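You operate a simulated robot arm through the tools that you are given. There is no shell and no other tool.

Carry out the task below with a simulated robot arm. There is one attempt and no reset: what you move stays moved.

## Task
Put the white block back, turn the light dial to DAY, shut the cover and switch the meter off.
Fine: the block goes on its dark pad.

The check looks at the end state, three seconds after you hand in, the way a careful person would. Anything else that was tipped, shoved, dropped, spilled or broken makes it a failure. A push-on lid holds only when it is set on centred and level and pressed home; a screw cap is set on level and turned clockwise until tight.

## Robot
A 6-joint arm with a two-finger parallel gripper, fixed in place. Base frame: the origin is at the foot of the arm, x ahead of it, y to its left, z up; the work surface is at about z = 0. Units: mm, degrees, N and s.
With the tool pointing down near the work surface it reaches from about 120 to 500 mm from the base axis. Its first joint turns from -72.0 to 72.0 degrees. Payload 0.65 kg.
The tool frame sits at the grasp point between the pads (the TCP): z along the fingers, y along the line on which they close. The tips reach 25 mm beyond it. Largest opening 76 mm; finger width 18, thickness 10; the body of the gripper, 36 by 78 mm, starts 45 mm behind the TCP.
Orientation is told as [roll, pitch, yaw] about the base's x, y, z axes, in that order, counted from this pose: with the fingers straight down and closing along the base's y, the tool's x points along the base's -x, its y along +y and its z along -z.

## Interface
- The arm moves only by the tool move_arm. Its argument "deltas" is a list that holds one entry, the list of rows, each a list of 6 numbers: the shift along the tool's x, y, z in mm, then the turn, a rotation vector about the tool's x, y, z in degrees. In form: [[[tx, ty, tz, rx, ry, rz], ...]]. A call has 1 to 20 rows; each row is the pose to reach, as a shift and turn from the pose commanded when the call began, along the tool's axes at that moment. "hand" is the closure in counts, from 0 (fully open) to 255 (shut), set as the call begins (left out, the last holds). A row lasts 0.2 s, in which the tool goes at most 50 mm and 8.6 degrees; a call with a longer step from one row to the next is refused whole, and so is a gripper value outside its range. Where a pose cannot be reached the arm comes as near as it can. A force on the tool above 40 N (or 10 N above the force at the start of the call, whichever is more), or a blocked arm, ends the call early, and 0.2 s more pass. Each finger travels about 108 mm/s and halts on what it meets, pressing with about 35 N; the grip force reading is that of the motor and also rises with nothing between the fingers. The clock runs only during rows and for 0.2 s after the last one: add rows that repeat a pose to give the fingers time. The reply holds the time, the measured pose of the TCP, the force on the tool along the base axes, the opening and the grip force, in the units named above and with some noise, with the torque about the TCP (base axes, N m) and any sound that the robot's microphone picked up, and new pictures: "views" is both (left out), scene, wrist or none.
- Cameras (640 x 400 px; columns grow to the right, rows downward): "scene" is fixed at [66.8, 280.6, 411.8]; the picture's right is [-0.66, -0.75, 0.00], its down [-0.38, 0.34, -0.86] and it looks along [0.64, -0.57, -0.51] (base axes); focal length 214 px, centre (320, 200). "wrist" rides on the gripper at [58, 11, -81] in the tool frame; the picture's right is [-0.18, 0.98, 0.00], its down [-0.75, -0.14, -0.64] and it looks along [-0.63, -0.12, 0.77] (tool axes); focal length 243 px, centre (320, 200). There is no depth. A picture from a camera that has moved, and an enlarged one, comes with that camera's place and axes in the base frame and with its lens.
- zoom(camera, box): a new picture of the part [left, top, right, bottom] of that camera's present view, enlarged. The clock stands still meanwhile.
- job_done(): hands the job in; it is judged then, once.

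Places have to be worked out from the pictures, the camera data and where the tool is seen. Open the gripper and draw the arm clear of the work before you hand the job in, unless the task says otherwise.

The tools are called as a command line: name --argument value ..., lists and objects as JSON in quotes. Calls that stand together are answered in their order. move_arm: Moves the arm, as the interface text tells. Its arguments: {"type":"object","properties":{"deltas":{"type":"array","items":{"type":"array","items":{"type":"array","items":{"type":"number"}}}},"hand":{"type":"number"},"views":{"type":"string","enum":["both","scene","wrist","none"]}},"required":["deltas"]} The other tools are called the same way: zoom (camera, box) takes an enlarged picture of a part of a camera's view; job_done () hands the job in.

At the start:

```text
time: 0.0
tcp_pos: [184.6, 127.3, 333.1]
tcp_rot: [0.0, -0.1, 0.0]
wrist_force: [0.3, 0.8, -0.4]
moment: [-0.02, -0.01, -0.02]
finger_gap: 76.1
finger_force: 0.0
```

scene: 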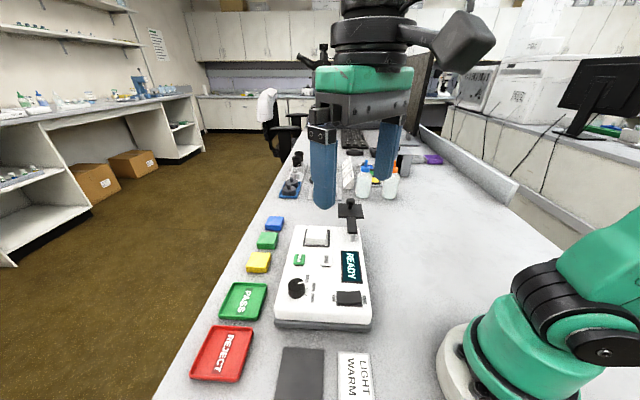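
wrist: 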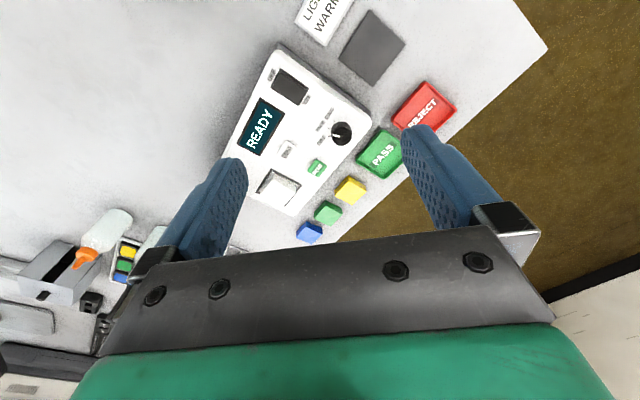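

I start by looking closely at the scene: the meter with dial, switch, a white block and the cover have to be identified.

zoom --camera "scene" --box '[240, 190, 400, 340]'

zoom --camera "wrist" --box '[220, 20, 400, 230]'

zoom --camera "scene" --box '[180, 260, 400, 400]'

zoom --camera "scene" --box '[260, 120, 460, 245]'

zoom --camera "wrist" --box '[0, 180, 200, 340]'

```text
2.67 times, centred on (320, 265) of scene
camera zoom: at [66.8, 280.6, 411.8], right [-0.66, -0.75, 0.0], down [-0.38, 0.34, -0.86], along [0.64, -0.57, -0.51], focal length 572 px, centre (320, 27)
```

zoom: 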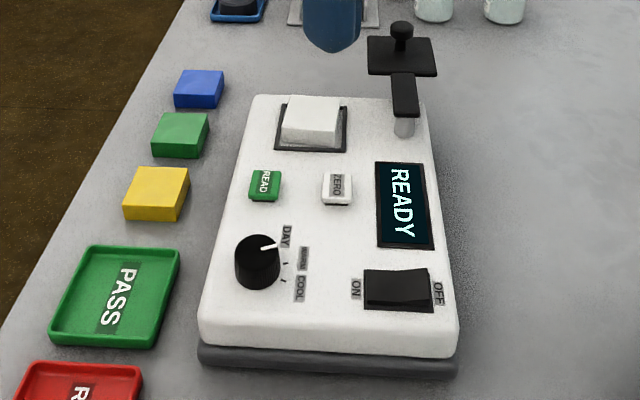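

```text
1.90 times, centred on (310, 125) of wrist
camera zoom: at [124.8, 140.1, 414.1], right [0.18, 0.98, 0.0], down [0.75, -0.14, 0.64], along [0.63, -0.12, -0.77], focal length 462 px, centre (339, 343)
```

zoom: 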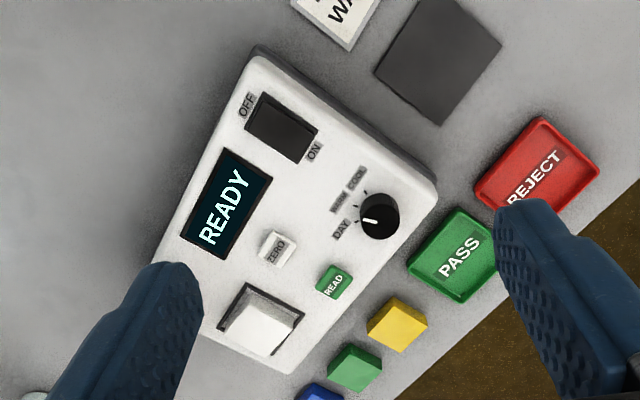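

```text
2.86 times, centred on (290, 330) of scene
camera zoom: at [66.8, 280.6, 411.8], right [-0.66, -0.75, 0.0], down [-0.38, 0.34, -0.86], along [0.64, -0.57, -0.51], focal length 613 px, centre (406, -171)
```

zoom: 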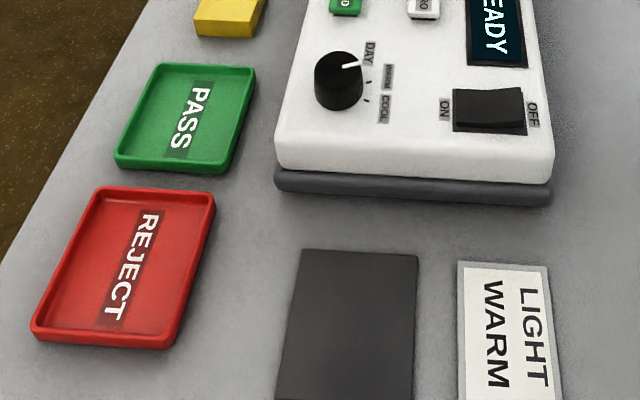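

```text
3.20 times, centred on (360, 182) of scene
camera zoom: at [66.8, 280.6, 411.8], right [-0.66, -0.75, 0.0], down [-0.38, 0.34, -0.86], along [0.64, -0.57, -0.51], focal length 686 px, centre (192, 256)
```

zoom: 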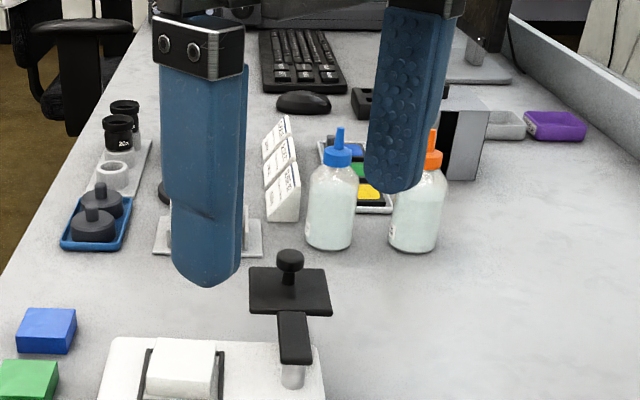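

```text
2.50 times, centred on (100, 260) of wrist
camera zoom: at [124.8, 140.1, 414.1], right [0.18, 0.98, 0.0], down [0.75, -0.14, 0.64], along [0.63, -0.12, -0.77], focal length 606 px, centre (870, 50)
```

zoom: 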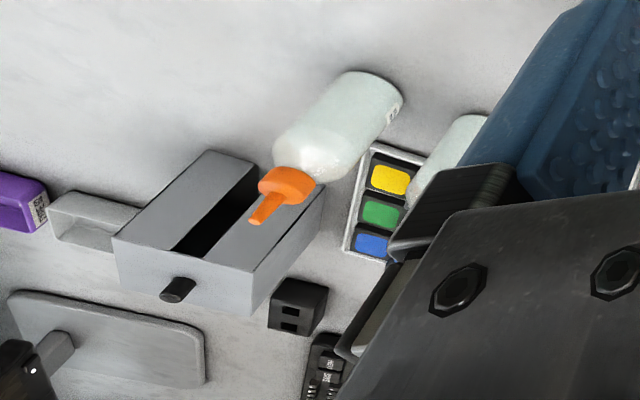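

The white block sits on the meter's measuring window, its dark pad lies on the table next to the LIGHT WARM card, and the black cover is swung out on a post. I zoom tighter on dial, switch and cover to read their present states.

zoom --camera "scene" --box '[275, 260, 335, 310]'

zoom --camera "wrist" --box '[300, 90, 370, 150]'

zoom --camera "scene" --box '[325, 275, 385, 320]'

zoom --camera "scene" --box '[290, 185, 380, 260]'

zoom --camera "wrist" --box '[260, 50, 330, 120]'

```text
8.00 times, centred on (305, 285) of scene
camera zoom: at [66.8, 280.6, 411.8], right [-0.66, -0.75, 0.0], down [-0.38, 0.34, -0.86], along [0.64, -0.57, -0.51], focal length 1716 px, centre (440, -480)
```

zoom: 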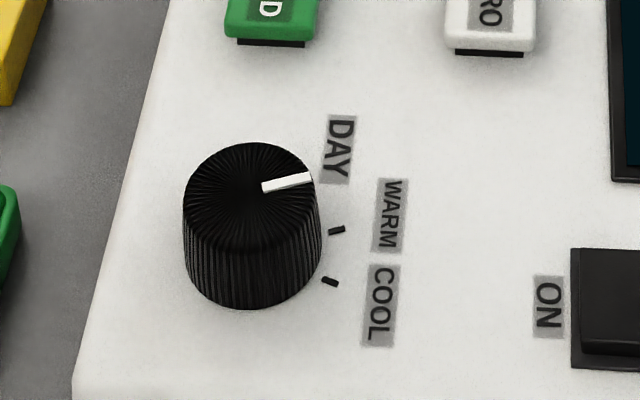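

```text
6.67 times, centred on (335, 120) of wrist
camera zoom: at [124.8, 140.1, 414.1], right [0.18, 0.98, 0.0], down [0.75, -0.14, 0.64], along [0.63, -0.12, -0.77], focal length 1618 px, centre (220, 733)
```

zoom: 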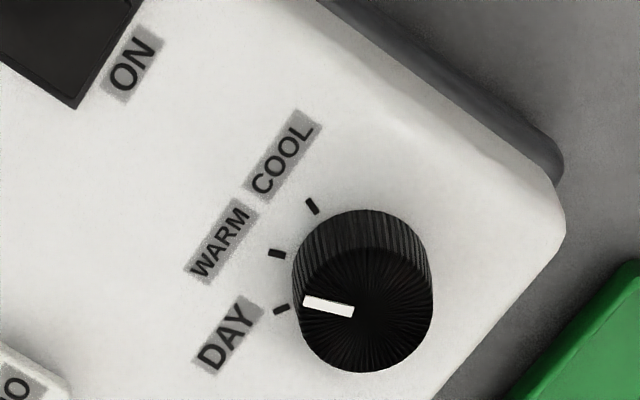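

```text
8.89 times, centred on (355, 298) of scene
camera zoom: at [66.8, 280.6, 411.8], right [-0.66, -0.75, 0.0], down [-0.38, 0.34, -0.86], along [0.64, -0.57, -0.51], focal length 1906 px, centre (9, -667)
```

zoom: 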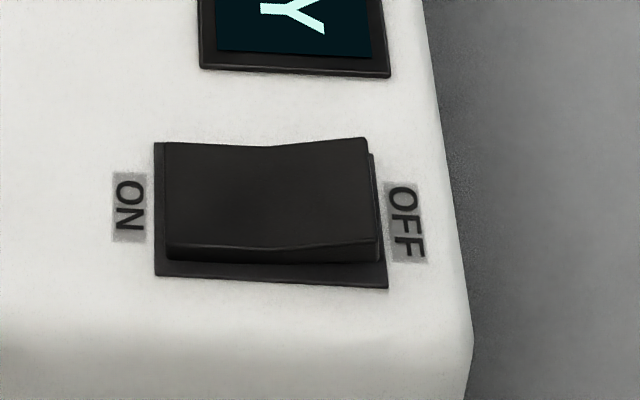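

```text
5.33 times, centred on (335, 222) of scene
camera zoom: at [66.8, 280.6, 411.8], right [-0.66, -0.75, 0.0], down [-0.38, 0.34, -0.86], along [0.64, -0.57, -0.51], focal length 1144 px, centre (240, 80)
```

zoom: 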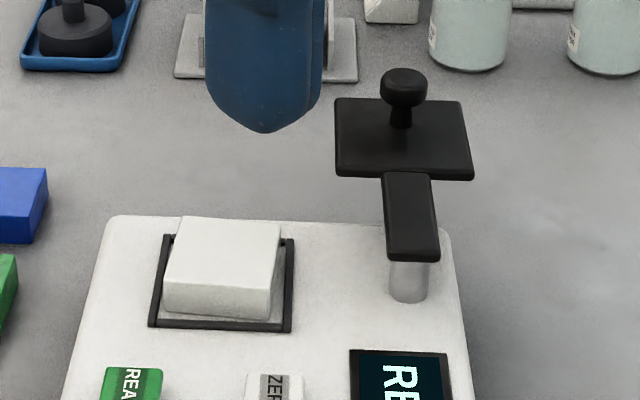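

```text
5.71 times, centred on (295, 85) of wrist
camera zoom: at [124.8, 140.1, 414.1], right [0.18, 0.98, 0.0], down [0.75, -0.14, 0.64], along [0.63, -0.12, -0.77], focal length 1386 px, centre (463, 857)
```

zoom: 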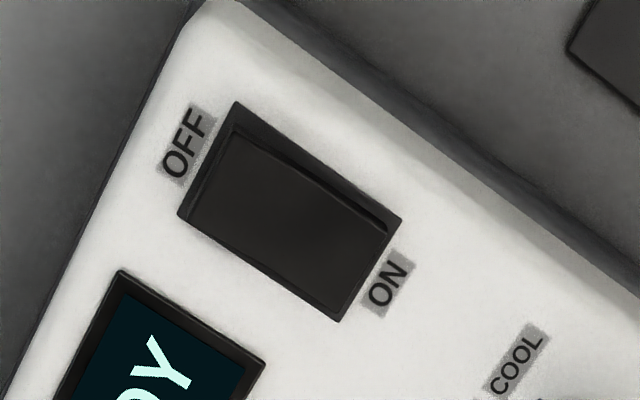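

The dial's pointer is parallel to the WARM tick (the knob is tall, so parallax misleads), so it needs one step counter-clockwise to DAY; the rocker is pressed at ON. The meter is turned about -47° in the base frame, so I yaw the tool to match and go to a viewpoint over the meter.

move_arm --deltas '[[[-4, 16, 13, 0, 0, 7.9], [-9, 32, 27, 0, 0, 15.8], [-14, 48, 41, 0, 0, 23.7], [-18, 65, 55, 0, 0, 31.6], [-23, 81, 69, 0, 0, 39.5], [-27.4, 97.7, 83, 0, 0, 47.4], [-27.4, 97.7, 83, 0, 0, 47.4]]]' --hand 0 --views "both"

```text
time: 1.6
tcp_pos: [212.2, 226.6, 250.2]
tcp_rot: [0.0, 0.0, -47.5]
wrist_force: [0.8, 0.3, -0.6]
moment: [-0.01, 0.02, -0.03]
finger_gap: 75.9
finger_force: 0.1
camera wrist: at [179.3, 277.8, 330.9], right [0.85, 0.53, 0.0], down [0.4, -0.65, 0.64], along [0.34, -0.55, -0.77], focal length 243 px, centre (320, 200)
```

scene: 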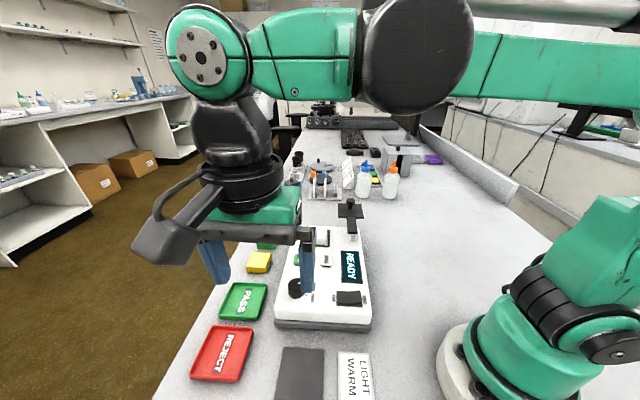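
wrist: 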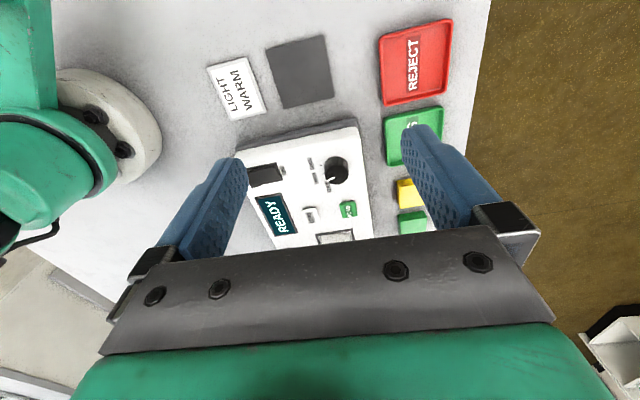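

The pad (about 70 mm square) works out to be centred near (198, 204) and aligned with the meter. Next I move along the meter to look at the block, window, post and cover from closer.

move_arm --deltas '[[[-42, -10, 0, 0, 0, 0], [-85, -20, 0, 0, 0, 0], [-128, -30, 0, 0, 0, 0], [-170, -40, 0, 0, 0, 0], [-170, -40, 0, 0, 0, 0]]]' --views "both"

```text
time: 2.8
tcp_pos: [297.4, 72.7, 250.3]
tcp_rot: [0.0, 0.0, -47.4]
wrist_force: [0.8, 0.2, 0.0]
moment: [-0.02, 0.02, -0.01]
finger_gap: 76.0
finger_force: 0.1
camera wrist: at [264.5, 124.2, 330.7], right [0.85, 0.53, 0.0], down [0.41, -0.65, 0.64], along [0.34, -0.55, -0.77], focal length 243 px, centre (320, 200)
```

scene: 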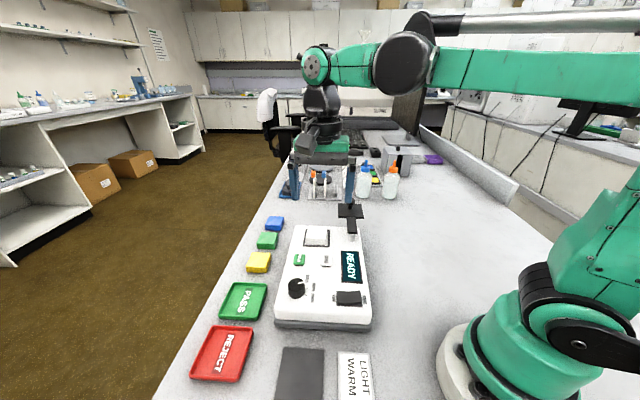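
wrist: 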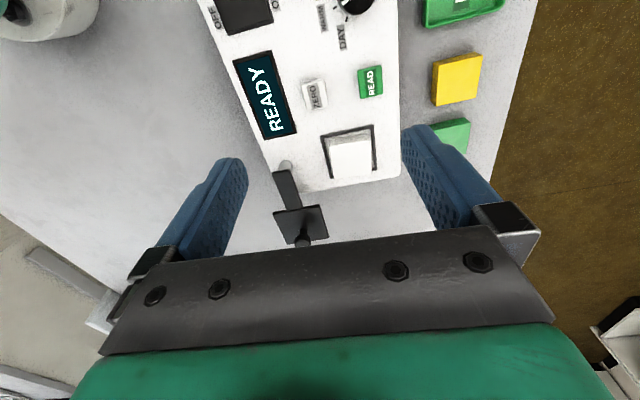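

zoom --camera "wrist" --box '[250, 100, 420, 250]'

zoom --camera "wrist" --box '[300, 110, 400, 190]'

zoom --camera "scene" --box '[290, 190, 380, 260]'

```text
2.67 times, centred on (335, 175) of wrist
camera zoom: at [264.5, 124.2, 330.7], right [0.85, 0.53, 0.0], down [0.41, -0.65, 0.64], along [0.34, -0.55, -0.77], focal length 647 px, centre (280, 267)
```

zoom: 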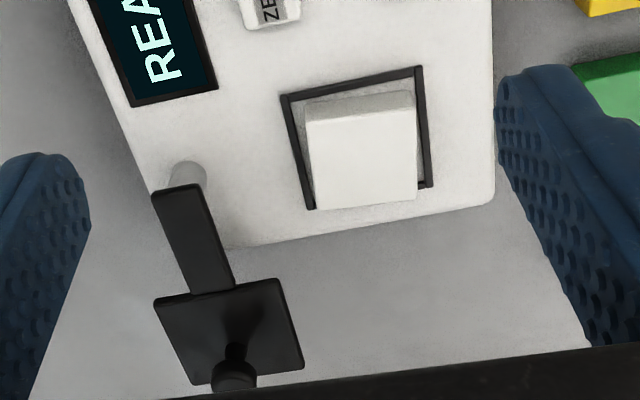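

```text
5.00 times, centred on (350, 150) of wrist
camera zoom: at [264.5, 124.2, 330.7], right [0.85, 0.53, 0.0], down [0.41, -0.65, 0.64], along [0.34, -0.55, -0.77], focal length 1213 px, centre (170, 450)
```

zoom: 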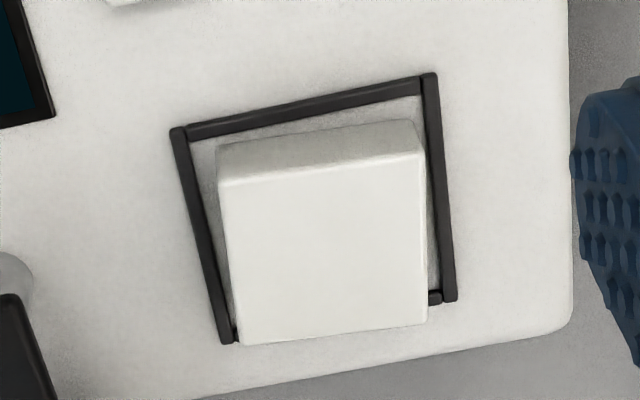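

```text
5.71 times, centred on (335, 225) of scene
camera zoom: at [66.8, 280.6, 411.8], right [-0.66, -0.75, 0.0], down [-0.38, 0.34, -0.86], along [0.64, -0.57, -0.51], focal length 1226 px, centre (234, 57)
```

zoom: 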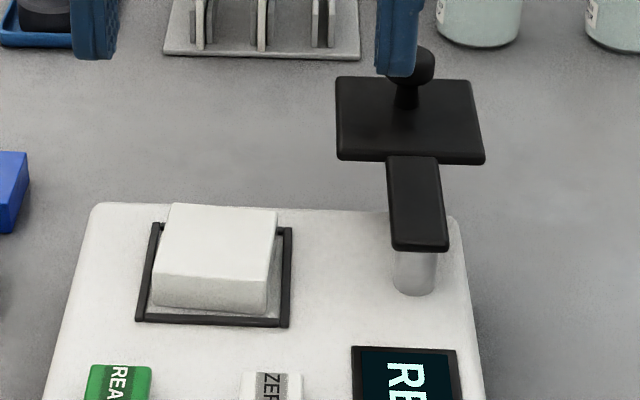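

The window frame is centred near (374, 20) at yaw -45°, the block (≈46 mm square, top near z≈82) is slightly skewed at about -49.5°, the cover post is near (316, -37) and the cover plate near (372, -95). I go above the block, still high, to measure it from a second viewpoint.

move_arm --deltas '[[[-30, 7, 20, 0, 0, 1], [-60, 14, 45, 0, 0, 2], [-91.4, 20, 70, 0, 0, 2.1], [-91.4, 20, 70, 0, 0, 2.1]]]' --views "both"

zoom --camera "wrist" --box '[230, 20, 430, 200]'

zoom --camera "scene" --box '[270, 160, 390, 260]'

```text
time: 3.8
tcp_pos: [375.5, 18.9, 180.9]
tcp_rot: [0.0, 0.0, -49.5]
wrist_force: [0.3, 0.5, -0.7]
moment: [0.03, -0.01, 0.0]
finger_gap: 76.0
finger_force: 0.0
camera wrist: at [344.3, 71.9, 261.1], right [0.87, 0.5, 0.0], down [0.38, -0.66, 0.64], along [0.32, -0.56, -0.77], focal length 243 px, centre (320, 200)
```

scene: 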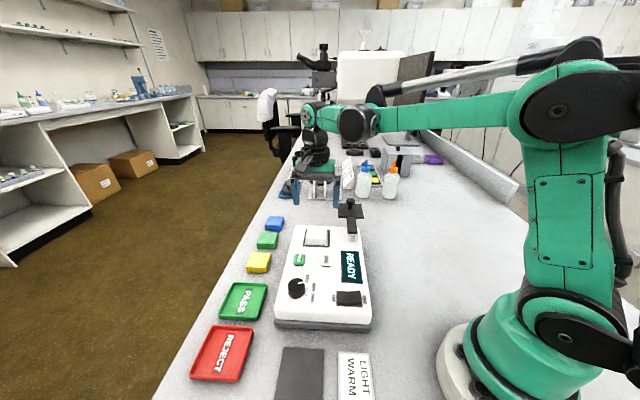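
wrist: 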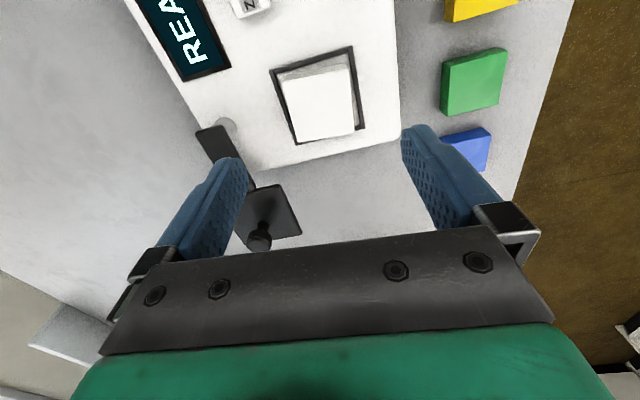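

```text
2.22 times, centred on (330, 110) of wrist
camera zoom: at [344.3, 71.9, 261.1], right [0.87, 0.5, 0.0], down [0.38, -0.66, 0.64], along [0.32, -0.56, -0.77], focal length 539 px, centre (298, 400)
```

zoom: 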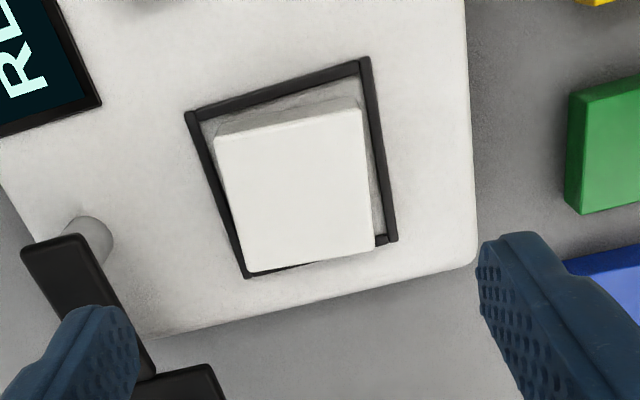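

```text
4.00 times, centred on (330, 210) of scene
camera zoom: at [66.8, 280.6, 411.8], right [-0.66, -0.75, 0.0], down [-0.38, 0.34, -0.86], along [0.64, -0.57, -0.51], focal length 858 px, centre (280, 160)
```

zoom: 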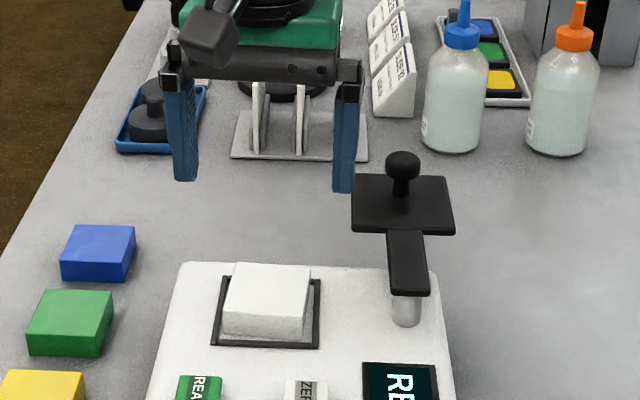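

Triangulating both views: block centre ≈ (376, 18), top z≈78, frame rim z≈57. I lower straight down with the open fingers so the tips stop around z≈66, well over the rim.

move_arm --deltas '[[[-1, 0, 30, 0, 0, 0], [-1, 0, 60, 0, 0, 0], [-1, 0, 75, 0, 0, 0], [-1, 0, 84, 0, 0, 0], [-1, 0, 89, 0, 0, 0], [-1, 0, 89, 0, 0, 0]]]' --views "both"

zoom --camera "wrist" --box '[180, 0, 460, 240]'

zoom --camera "scene" --box '[280, 190, 370, 265]'

```text
time: 5.2
tcp_pos: [375.3, 18.9, 91.5]
tcp_rot: [-0.1, 0.1, -49.5]
wrist_force: [0.3, 0.0, 0.0]
moment: [0.0, -0.01, -0.02]
finger_gap: 76.1
finger_force: 0.1
camera wrist: at [344.4, 71.9, 172.0], right [0.87, 0.5, 0.0], down [0.38, -0.66, 0.64], along [0.32, -0.56, -0.77], focal length 243 px, centre (320, 200)
```

scene: 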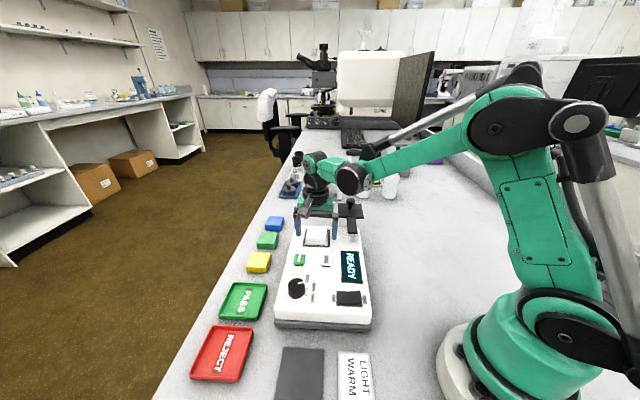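
wrist: 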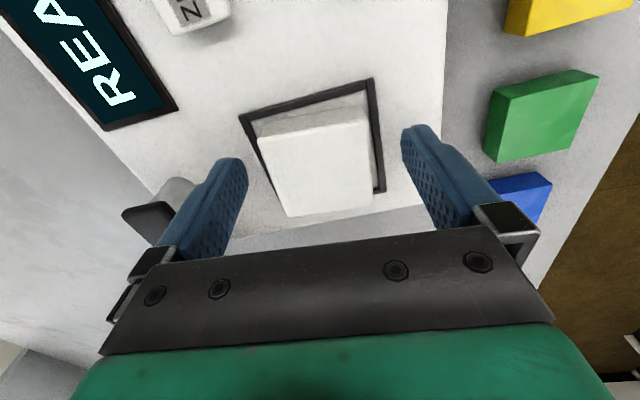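

```text
1.67 times, centred on (320, 120) of wrist
camera zoom: at [344.4, 71.9, 172.0], right [0.87, 0.5, 0.0], down [0.38, -0.66, 0.64], along [0.32, -0.56, -0.77], focal length 404 px, centre (320, 333)
```

zoom: 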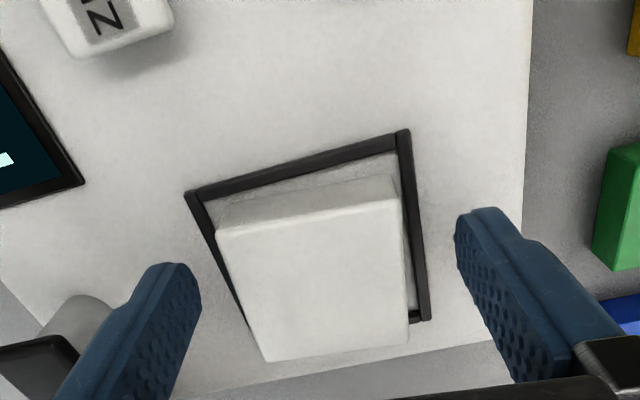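

```text
5.33 times, centred on (325, 228) of scene
camera zoom: at [66.8, 280.6, 411.8], right [-0.66, -0.75, 0.0], down [-0.38, 0.34, -0.86], along [0.64, -0.57, -0.51], focal length 1144 px, centre (293, 53)
```

zoom: 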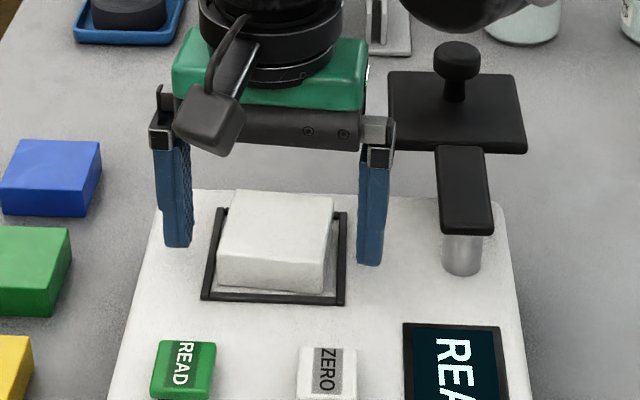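

The fingers straddle the block with the tips about two-thirds down its sides and clear of the rim. I close on it.

move_arm --deltas '[[[0, 0, 1, 0, 0, 0], [0, 0, 1, 0, 0, 0], [0, 0, 1, 0, 0, 0], [0, 0, 1, 0, 0, 0]]]' --hand 150 --views "both"

zoom --camera "wrist" --box '[180, 0, 460, 240]'

```text
time: 6.2
tcp_pos: [374.2, 18.5, 90.5]
tcp_rot: [0.0, -0.1, -49.5]
wrist_force: [-1.9, 0.3, 22.2]
moment: [-0.06, -0.01, -0.03]
finger_gap: 47.2
finger_force: 34.9
camera wrist: at [344.3, 71.8, 171.3], right [0.87, 0.5, 0.0], down [0.38, -0.66, 0.64], along [0.32, -0.56, -0.77], focal length 243 px, centre (320, 200)
```

scene: 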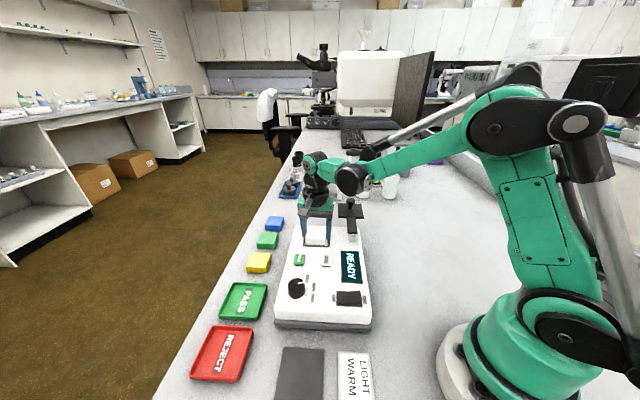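
wrist: 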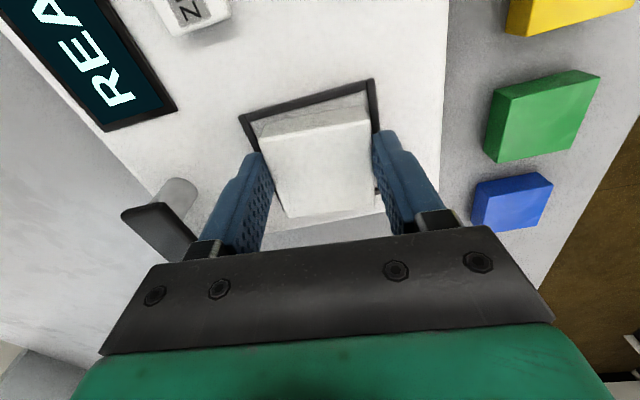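

```text
1.67 times, centred on (320, 120) of wrist
camera zoom: at [344.3, 71.8, 171.3], right [0.87, 0.5, 0.0], down [0.38, -0.66, 0.64], along [0.32, -0.56, -0.77], focal length 404 px, centre (320, 333)
```

zoom: 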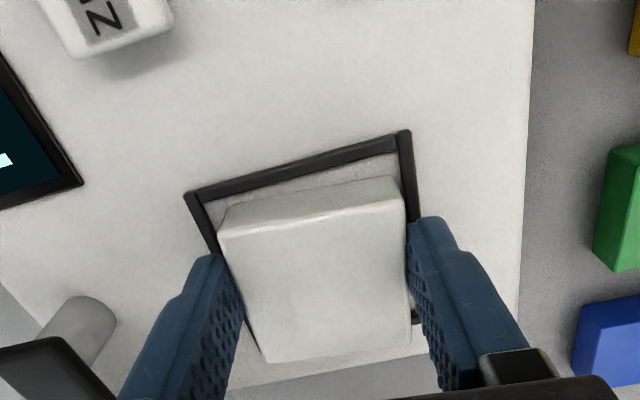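

Grip is solid at 47.2 mm (the 22 N is the small downward command pressing the block on its seat). I lift straight up, slowly at first.

move_arm --deltas '[[[0, 0, -2, 0, 0, 0], [0, 0, -6, 0, 0, 0], [0, 0, -15, 0, 0, 0], [0, 0, -40, 0, 0, 0], [0, 0, -70, 0, 0, 0], [0, 0, -95, 0, 0, 0], [0, 0, -95, 0, 0, 0]]]' --views "both"

zoom --camera "scene" --box '[270, 160, 390, 260]'

zoom --camera "wrist" --box '[180, 0, 460, 240]'

```text
time: 7.8
tcp_pos: [375.6, 18.6, 186.7]
tcp_rot: [0.0, 0.0, -49.3]
wrist_force: [0.6, -0.4, -1.5]
moment: [0.0, -0.01, -0.03]
finger_gap: 47.0
finger_force: 35.4
camera wrist: at [344.9, 71.2, 266.9], right [0.87, 0.5, 0.0], down [0.38, -0.66, 0.64], along [0.32, -0.56, -0.77], focal length 243 px, centre (320, 200)
```

scene: 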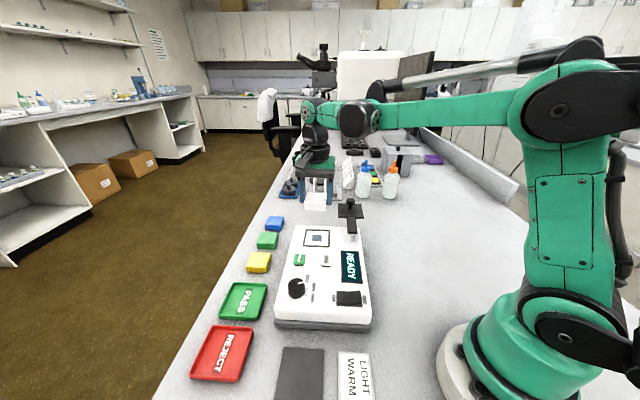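
wrist: 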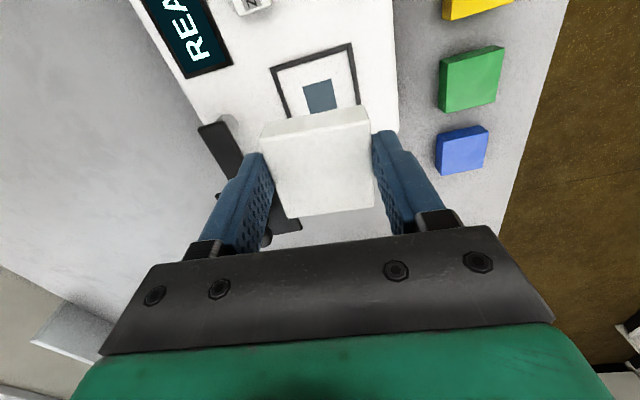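

```text
4.00 times, centred on (330, 210) of scene
camera zoom: at [66.8, 280.6, 411.8], right [-0.66, -0.75, 0.0], down [-0.38, 0.34, -0.86], along [0.64, -0.57, -0.51], focal length 858 px, centre (280, 160)
```

zoom: 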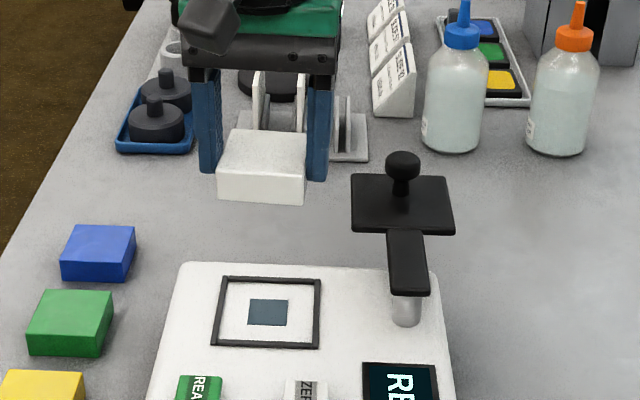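

```text
1.67 times, centred on (320, 120) of wrist
camera zoom: at [344.9, 71.2, 266.9], right [0.87, 0.5, 0.0], down [0.38, -0.66, 0.64], along [0.32, -0.56, -0.77], focal length 404 px, centre (320, 333)
```

zoom: 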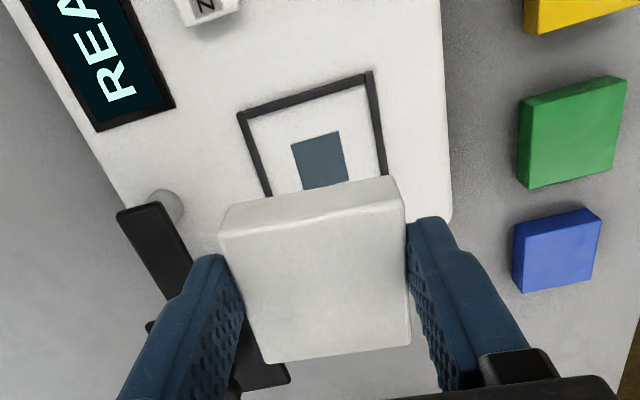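

The block hangs level in the grip and the window is now empty. I carry it high over the meter toward the dark pad, stopping just short so the wrist camera shows the pad.

move_arm --deltas '[[[40, -2, 0, 0, 0, 0], [82, -4, 0, 0, 0, 0], [123, -7, 0, 0, 0, 0], [164, -9, 0, 0, 0, 0], [205, -11, 0, 0, 0, 0], [245.7, -13.6, 0, 0, 0, 0], [245.7, -13.6, 0, 0, 0, 0]]]' --views "both"

zoom --camera "wrist" --box '[180, 0, 460, 240]'

```text
time: 9.4
tcp_pos: [205.6, 196.3, 185.2]
tcp_rot: [0.0, 0.0, -49.4]
wrist_force: [0.1, 0.4, -1.3]
moment: [0.0, 0.0, 0.02]
finger_gap: 47.3
finger_force: 34.8
camera wrist: at [173.3, 249.4, 266.3], right [0.87, 0.5, 0.0], down [0.38, -0.66, 0.64], along [0.32, -0.56, -0.77], focal length 243 px, centre (320, 200)
```

scene: 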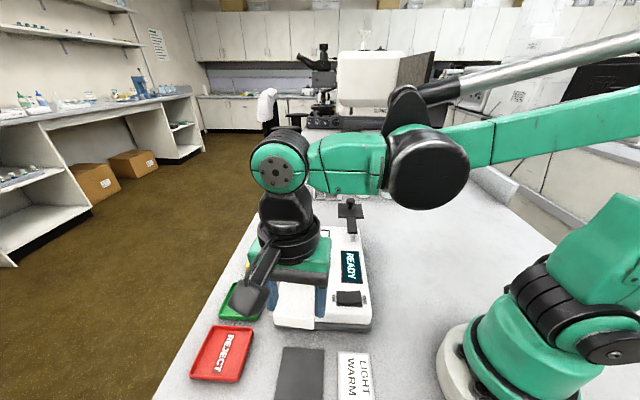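
wrist: 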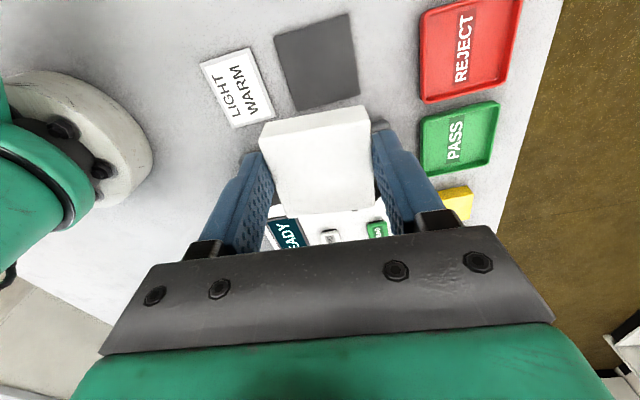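

```text
1.67 times, centred on (320, 120) of wrist
camera zoom: at [173.3, 249.4, 266.3], right [0.87, 0.5, 0.0], down [0.38, -0.66, 0.64], along [0.32, -0.56, -0.77], focal length 404 px, centre (320, 333)
```

zoom: 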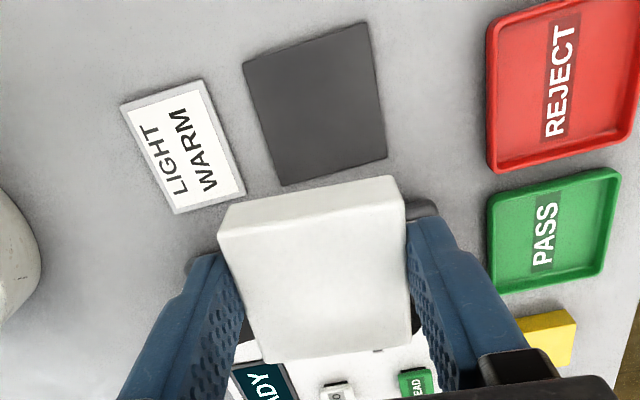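

The pad works out to centre (199.5, 204), side ≈70 mm, yaw -45.3°, and the block sits about 4 mm ahead of the TCP. I turn 4.2° to align it and lower to about 12 mm above the pad.

move_arm --deltas '[[[7, -0.4, 20, 0, 0, -2], [13.9, -0.7, 50, 0, 0, -4.2], [13.9, -0.7, 90, 0, 0, -4.2], [13.9, -0.7, 120, 0, 0, -4.2], [13.9, -0.7, 137, 0, 0, -4.2], [13.9, -0.7, 137, 0, 0, -4.2]]]' --views "both"

zoom --camera "wrist" --box '[180, 0, 460, 240]'

zoom --camera "scene" --box '[230, 280, 390, 400]'

```text
time: 10.8
tcp_pos: [194.9, 206.7, 48.3]
tcp_rot: [0.0, 0.0, -45.3]
wrist_force: [-0.1, -0.9, -1.9]
moment: [-0.02, 0.01, 0.02]
finger_gap: 47.4
finger_force: 35.5
camera wrist: at [160.7, 257.4, 129.2], right [0.83, 0.56, 0.0], down [0.43, -0.63, 0.64], along [0.36, -0.53, -0.77], focal length 243 px, centre (320, 200)
```

scene: 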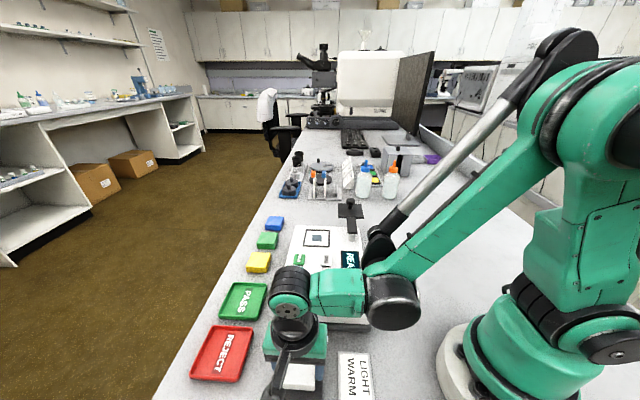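
wrist: 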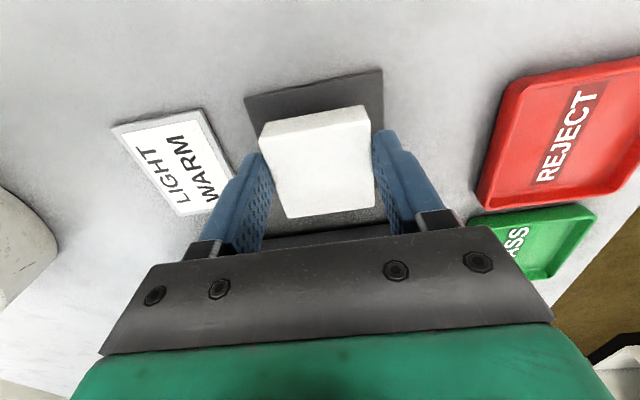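

```text
1.67 times, centred on (320, 120) of wrist
camera zoom: at [160.7, 257.4, 129.2], right [0.83, 0.56, 0.0], down [0.43, -0.63, 0.64], along [0.36, -0.53, -0.77], focal length 404 px, centre (320, 333)
```

zoom: 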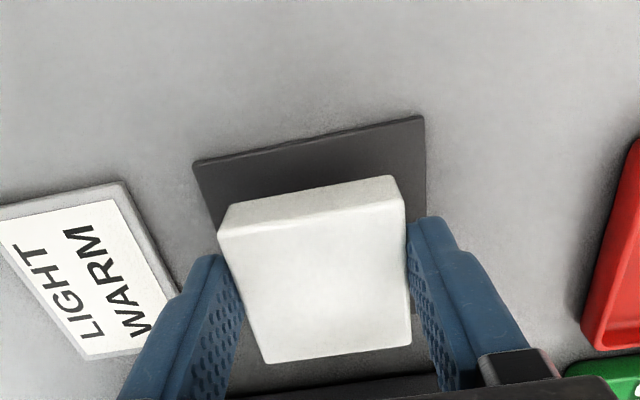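

```text
3.33 times, centred on (310, 340) of scene
camera zoom: at [66.8, 280.6, 411.8], right [-0.66, -0.75, 0.0], down [-0.38, 0.34, -0.86], along [0.64, -0.57, -0.51], focal length 715 px, centre (353, -267)
```

zoom: 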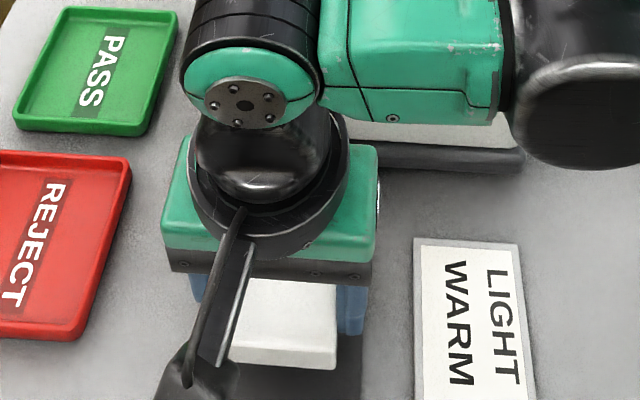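

The block is centred on the pad in the wrist view (block edge 17 mm, pad edge 27 mm from the tool on the near side, sides even). I lower toward contact in small steps.

move_arm --deltas '[[[0, 0, 5, 0, 0, 0], [0, 0, 9, 0, 0, 0], [0, 0, 11, 0, 0, 0], [0, 0, 11, 0, 0, 0]]]' --views "wrist"

```text
time: 11.8
tcp_pos: [195.3, 206.8, 37.5]
tcp_rot: [0.0, -0.1, -45.3]
wrist_force: [-0.6, 0.4, -0.2]
moment: [0.02, -0.01, 0.03]
finger_gap: 47.1
finger_force: 35.3
camera wrist: at [160.6, 257.3, 118.3], right [0.83, 0.56, 0.0], down [0.43, -0.63, 0.64], along [0.36, -0.53, -0.77], focal length 243 px, centre (320, 200)
```

wrist: 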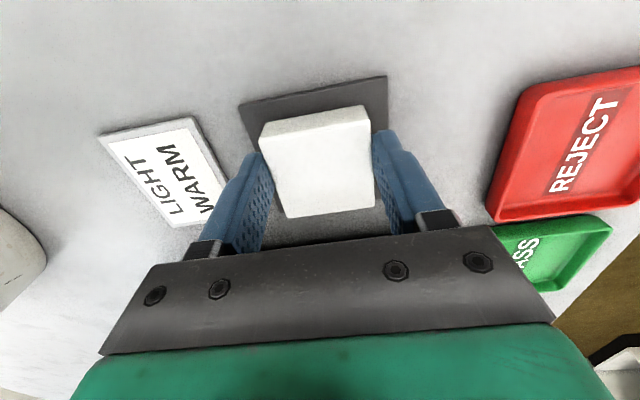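

No contact yet at z=37.5 (force ≈0). I go on down a millimetre at a time.

move_arm --deltas '[[[0, 0, 1, 0, 0, 0], [0, 0, 2, 0, 0, 0], [0, 0, 2, 0, 0, 0]]]' --views "none"

```text
time: 12.6
tcp_pos: [195.5, 207.1, 36.7]
tcp_rot: [0.0, 0.1, -45.2]
wrist_force: [-2.2, -2.5, 22.3]
moment: [-0.07, 0.07, -0.01]
finger_gap: 47.2
finger_force: 35.1
```

Contact: 22 N upward with the block seated at TCP z≈36.7. I relieve the preload by 1 mm, then open the fingers.

move_arm --deltas '[[[0, 0, -0.8, 0, 0, 0], [0, 0, -0.8, 0, 0, 0]]]' --views "none"

move_arm --deltas '[[[0, 0, 0, 0, 0, 0], [0, 0, 0, 0, 0, 0], [0, 0, 0, 0, 0, 0]]]' --hand 0 --views "wrist"

```text
time: 13.2
tcp_pos: [195.4, 207.8, 37.4]
tcp_rot: [-0.1, 0.1, -45.2]
wrist_force: [0.4, -0.6, -2.2]
moment: [0.01, 0.01, 0.01]
finger_gap: 47.2
finger_force: 35.1
```

```text
time: 14.0
tcp_pos: [194.0, 206.3, 36.3]
tcp_rot: [0.0, 0.0, -45.3]
wrist_force: [-0.2, 0.7, 0.2]
moment: [0.0, 0.03, -0.01]
finger_gap: 75.9
finger_force: 0.0
camera wrist: at [160.6, 257.4, 117.2], right [0.83, 0.56, 0.0], down [0.43, -0.63, 0.64], along [0.36, -0.53, -0.77], focal length 243 px, centre (320, 200)
```

wrist: 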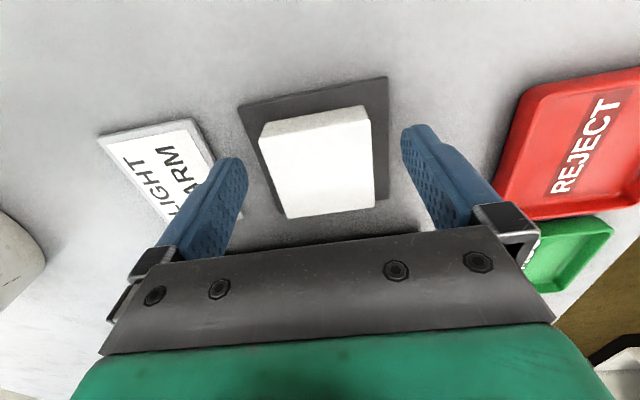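

The block stands free on the pad. I lift straight up, clear of it, and check the result.

move_arm --deltas '[[[0, 0, -15, 0, 0, 0], [0, 0, -45, 0, 0, 0], [0, 0, -90, 0, 0, 0], [0, 0, -135, 0, 0, 0], [0, 0, -170, 0, 0, 0], [0, 0, -170, 0, 0, 0]]]' --views "both"

zoom --camera "wrist" --box '[220, 0, 420, 160]'

```text
time: 15.4
tcp_pos: [194.1, 207.7, 206.2]
tcp_rot: [0.0, 0.0, -45.3]
wrist_force: [0.6, -0.7, 0.0]
moment: [0.01, 0.01, 0.03]
finger_gap: 75.9
finger_force: 0.0
camera wrist: at [159.6, 257.3, 287.0], right [0.83, 0.56, 0.0], down [0.43, -0.63, 0.64], along [0.36, -0.53, -0.77], focal length 243 px, centre (320, 200)
```

scene: 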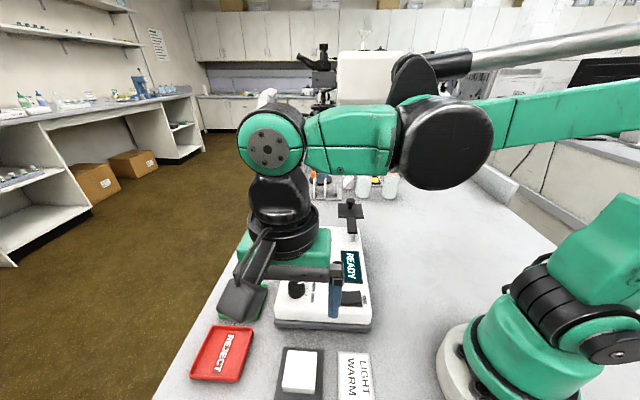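
wrist: 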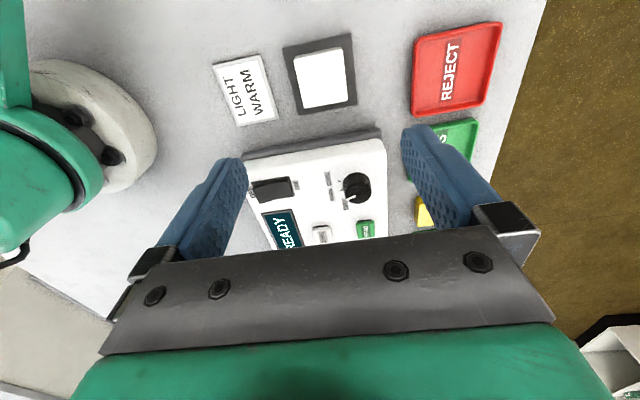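

```text
2.50 times, centred on (320, 80) of wrist
camera zoom: at [159.6, 257.3, 287.0], right [0.83, 0.56, 0.0], down [0.43, -0.63, 0.64], along [0.36, -0.53, -0.77], focal length 606 px, centre (320, 500)
```

zoom: 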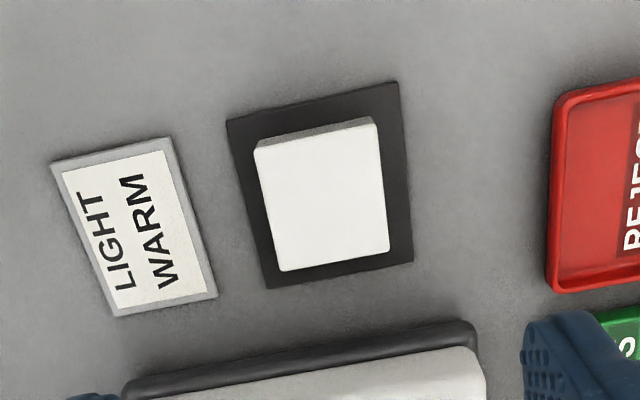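

The white block sits square and centred on its dark pad. Next I move over the dial for a close look at its position and the tick marks.

move_arm --deltas '[[[-35, 7, 9, 0, 0, 0], [-70, 14, 18, 0, 0, 0], [-100, 21, 26, 0, 0, 0], [-100, 21, 26, 0, 0, 0]]]' --views "wrist"

zoom --camera "wrist" --box '[220, 40, 420, 200]'

zoom --camera "wrist" --box '[270, 60, 390, 150]'

```text
time: 16.4
tcp_pos: [281.1, 150.8, 180.9]
tcp_rot: [0.0, 0.0, -45.3]
wrist_force: [-0.3, 0.6, -0.2]
moment: [-0.01, -0.01, -0.01]
finger_gap: 76.1
finger_force: 0.0
camera wrist: at [246.2, 200.9, 260.6], right [0.83, 0.56, 0.0], down [0.43, -0.63, 0.64], along [0.36, -0.53, -0.77], focal length 243 px, centre (320, 200)
```

wrist: 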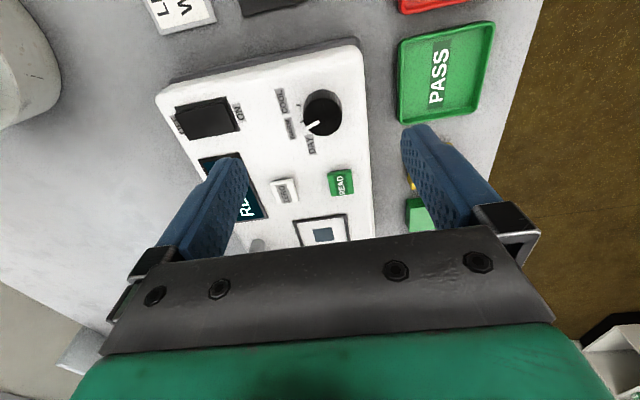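

```text
2.50 times, centred on (320, 120) of wrist
camera zoom: at [246.2, 200.9, 260.6], right [0.83, 0.56, 0.0], down [0.43, -0.63, 0.64], along [0.36, -0.53, -0.77], focal length 606 px, centre (320, 400)
```

zoom: 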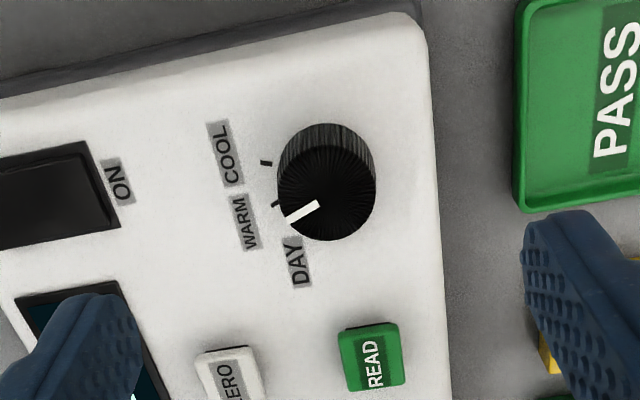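

```text
4.44 times, centred on (330, 105) of wrist
camera zoom: at [246.2, 200.9, 260.6], right [0.83, 0.56, 0.0], down [0.43, -0.63, 0.64], along [0.36, -0.53, -0.77], focal length 1078 px, centre (276, 622)
```

zoom: 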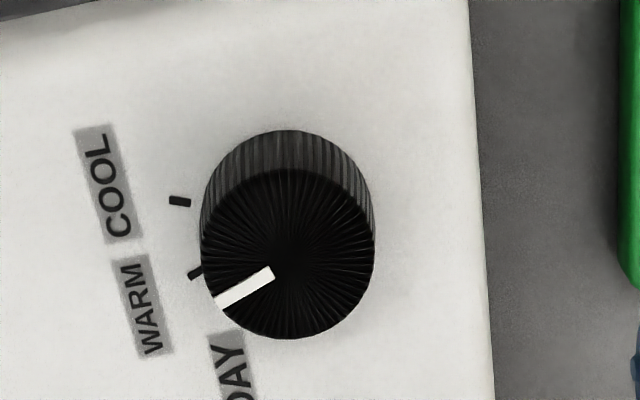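

Pointer measured at ≈+20° from the meter's right axis, coinciding with the WARM tick; DAY is one ≈40° step counter-clockwise (seen from above). The knob is ≈30 mm wide, centre near (289.7, 142.5), top z≈76; I go down to just above it to refine the centre.

move_arm --deltas '[[[-6, 0.1, 25, 0, 0, 0], [-12, 0.3, 45, 0, 0, 0], [-12, 0.3, 58, 0, 0, 0], [-12, 0.3, 58, 0, 0, 0]]]' --views "both"

zoom --camera "wrist" --box '[260, 60, 400, 180]'

zoom --camera "scene" --box '[250, 220, 360, 310]'

```text
time: 17.4
tcp_pos: [289.9, 142.4, 122.8]
tcp_rot: [-0.1, 0.0, -45.3]
wrist_force: [-0.6, 0.7, -0.4]
moment: [0.0, 0.01, -0.01]
finger_gap: 76.0
finger_force: 0.0
camera wrist: at [255.0, 192.9, 203.1], right [0.83, 0.56, 0.0], down [0.43, -0.63, 0.64], along [0.36, -0.53, -0.77], focal length 243 px, centre (320, 200)
```

scene: 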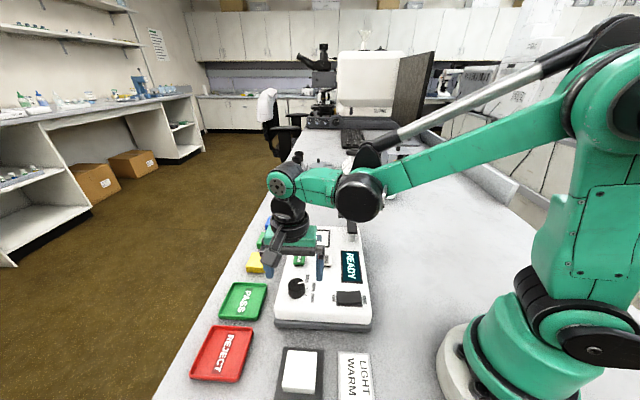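
wrist: 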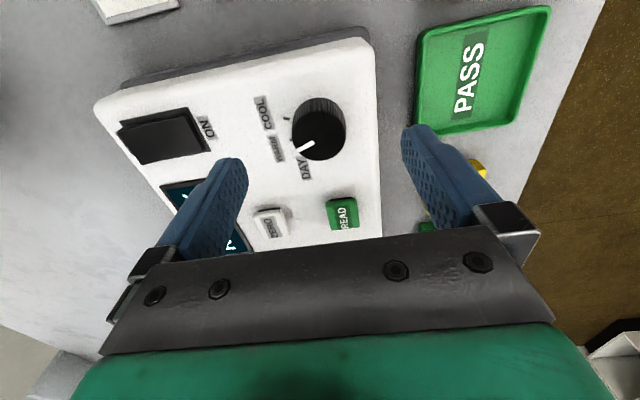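

```text
3.33 times, centred on (330, 120) of wrist
camera zoom: at [255.0, 192.9, 203.1], right [0.83, 0.56, 0.0], down [0.43, -0.63, 0.64], along [0.36, -0.53, -0.77], focal length 809 px, centre (287, 467)
```

zoom: 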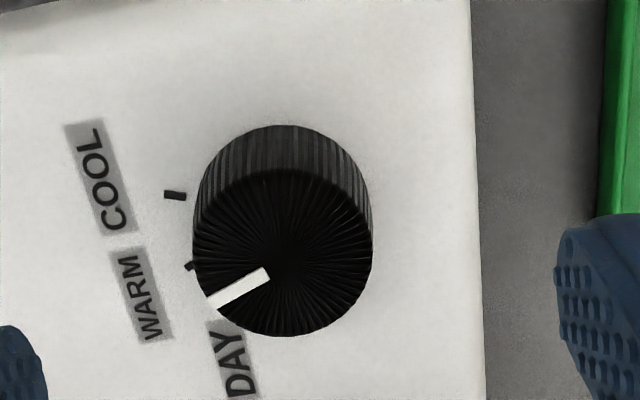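

```text
4.44 times, centred on (305, 265) of scene
camera zoom: at [66.8, 280.6, 411.8], right [-0.66, -0.75, 0.0], down [-0.38, 0.34, -0.86], along [0.64, -0.57, -0.51], focal length 953 px, centre (387, -89)
```

zoom: 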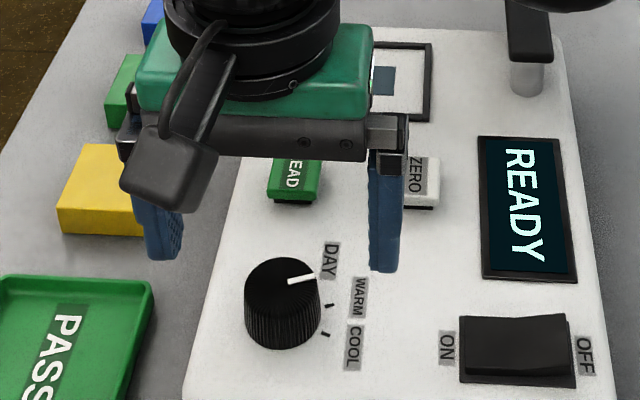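

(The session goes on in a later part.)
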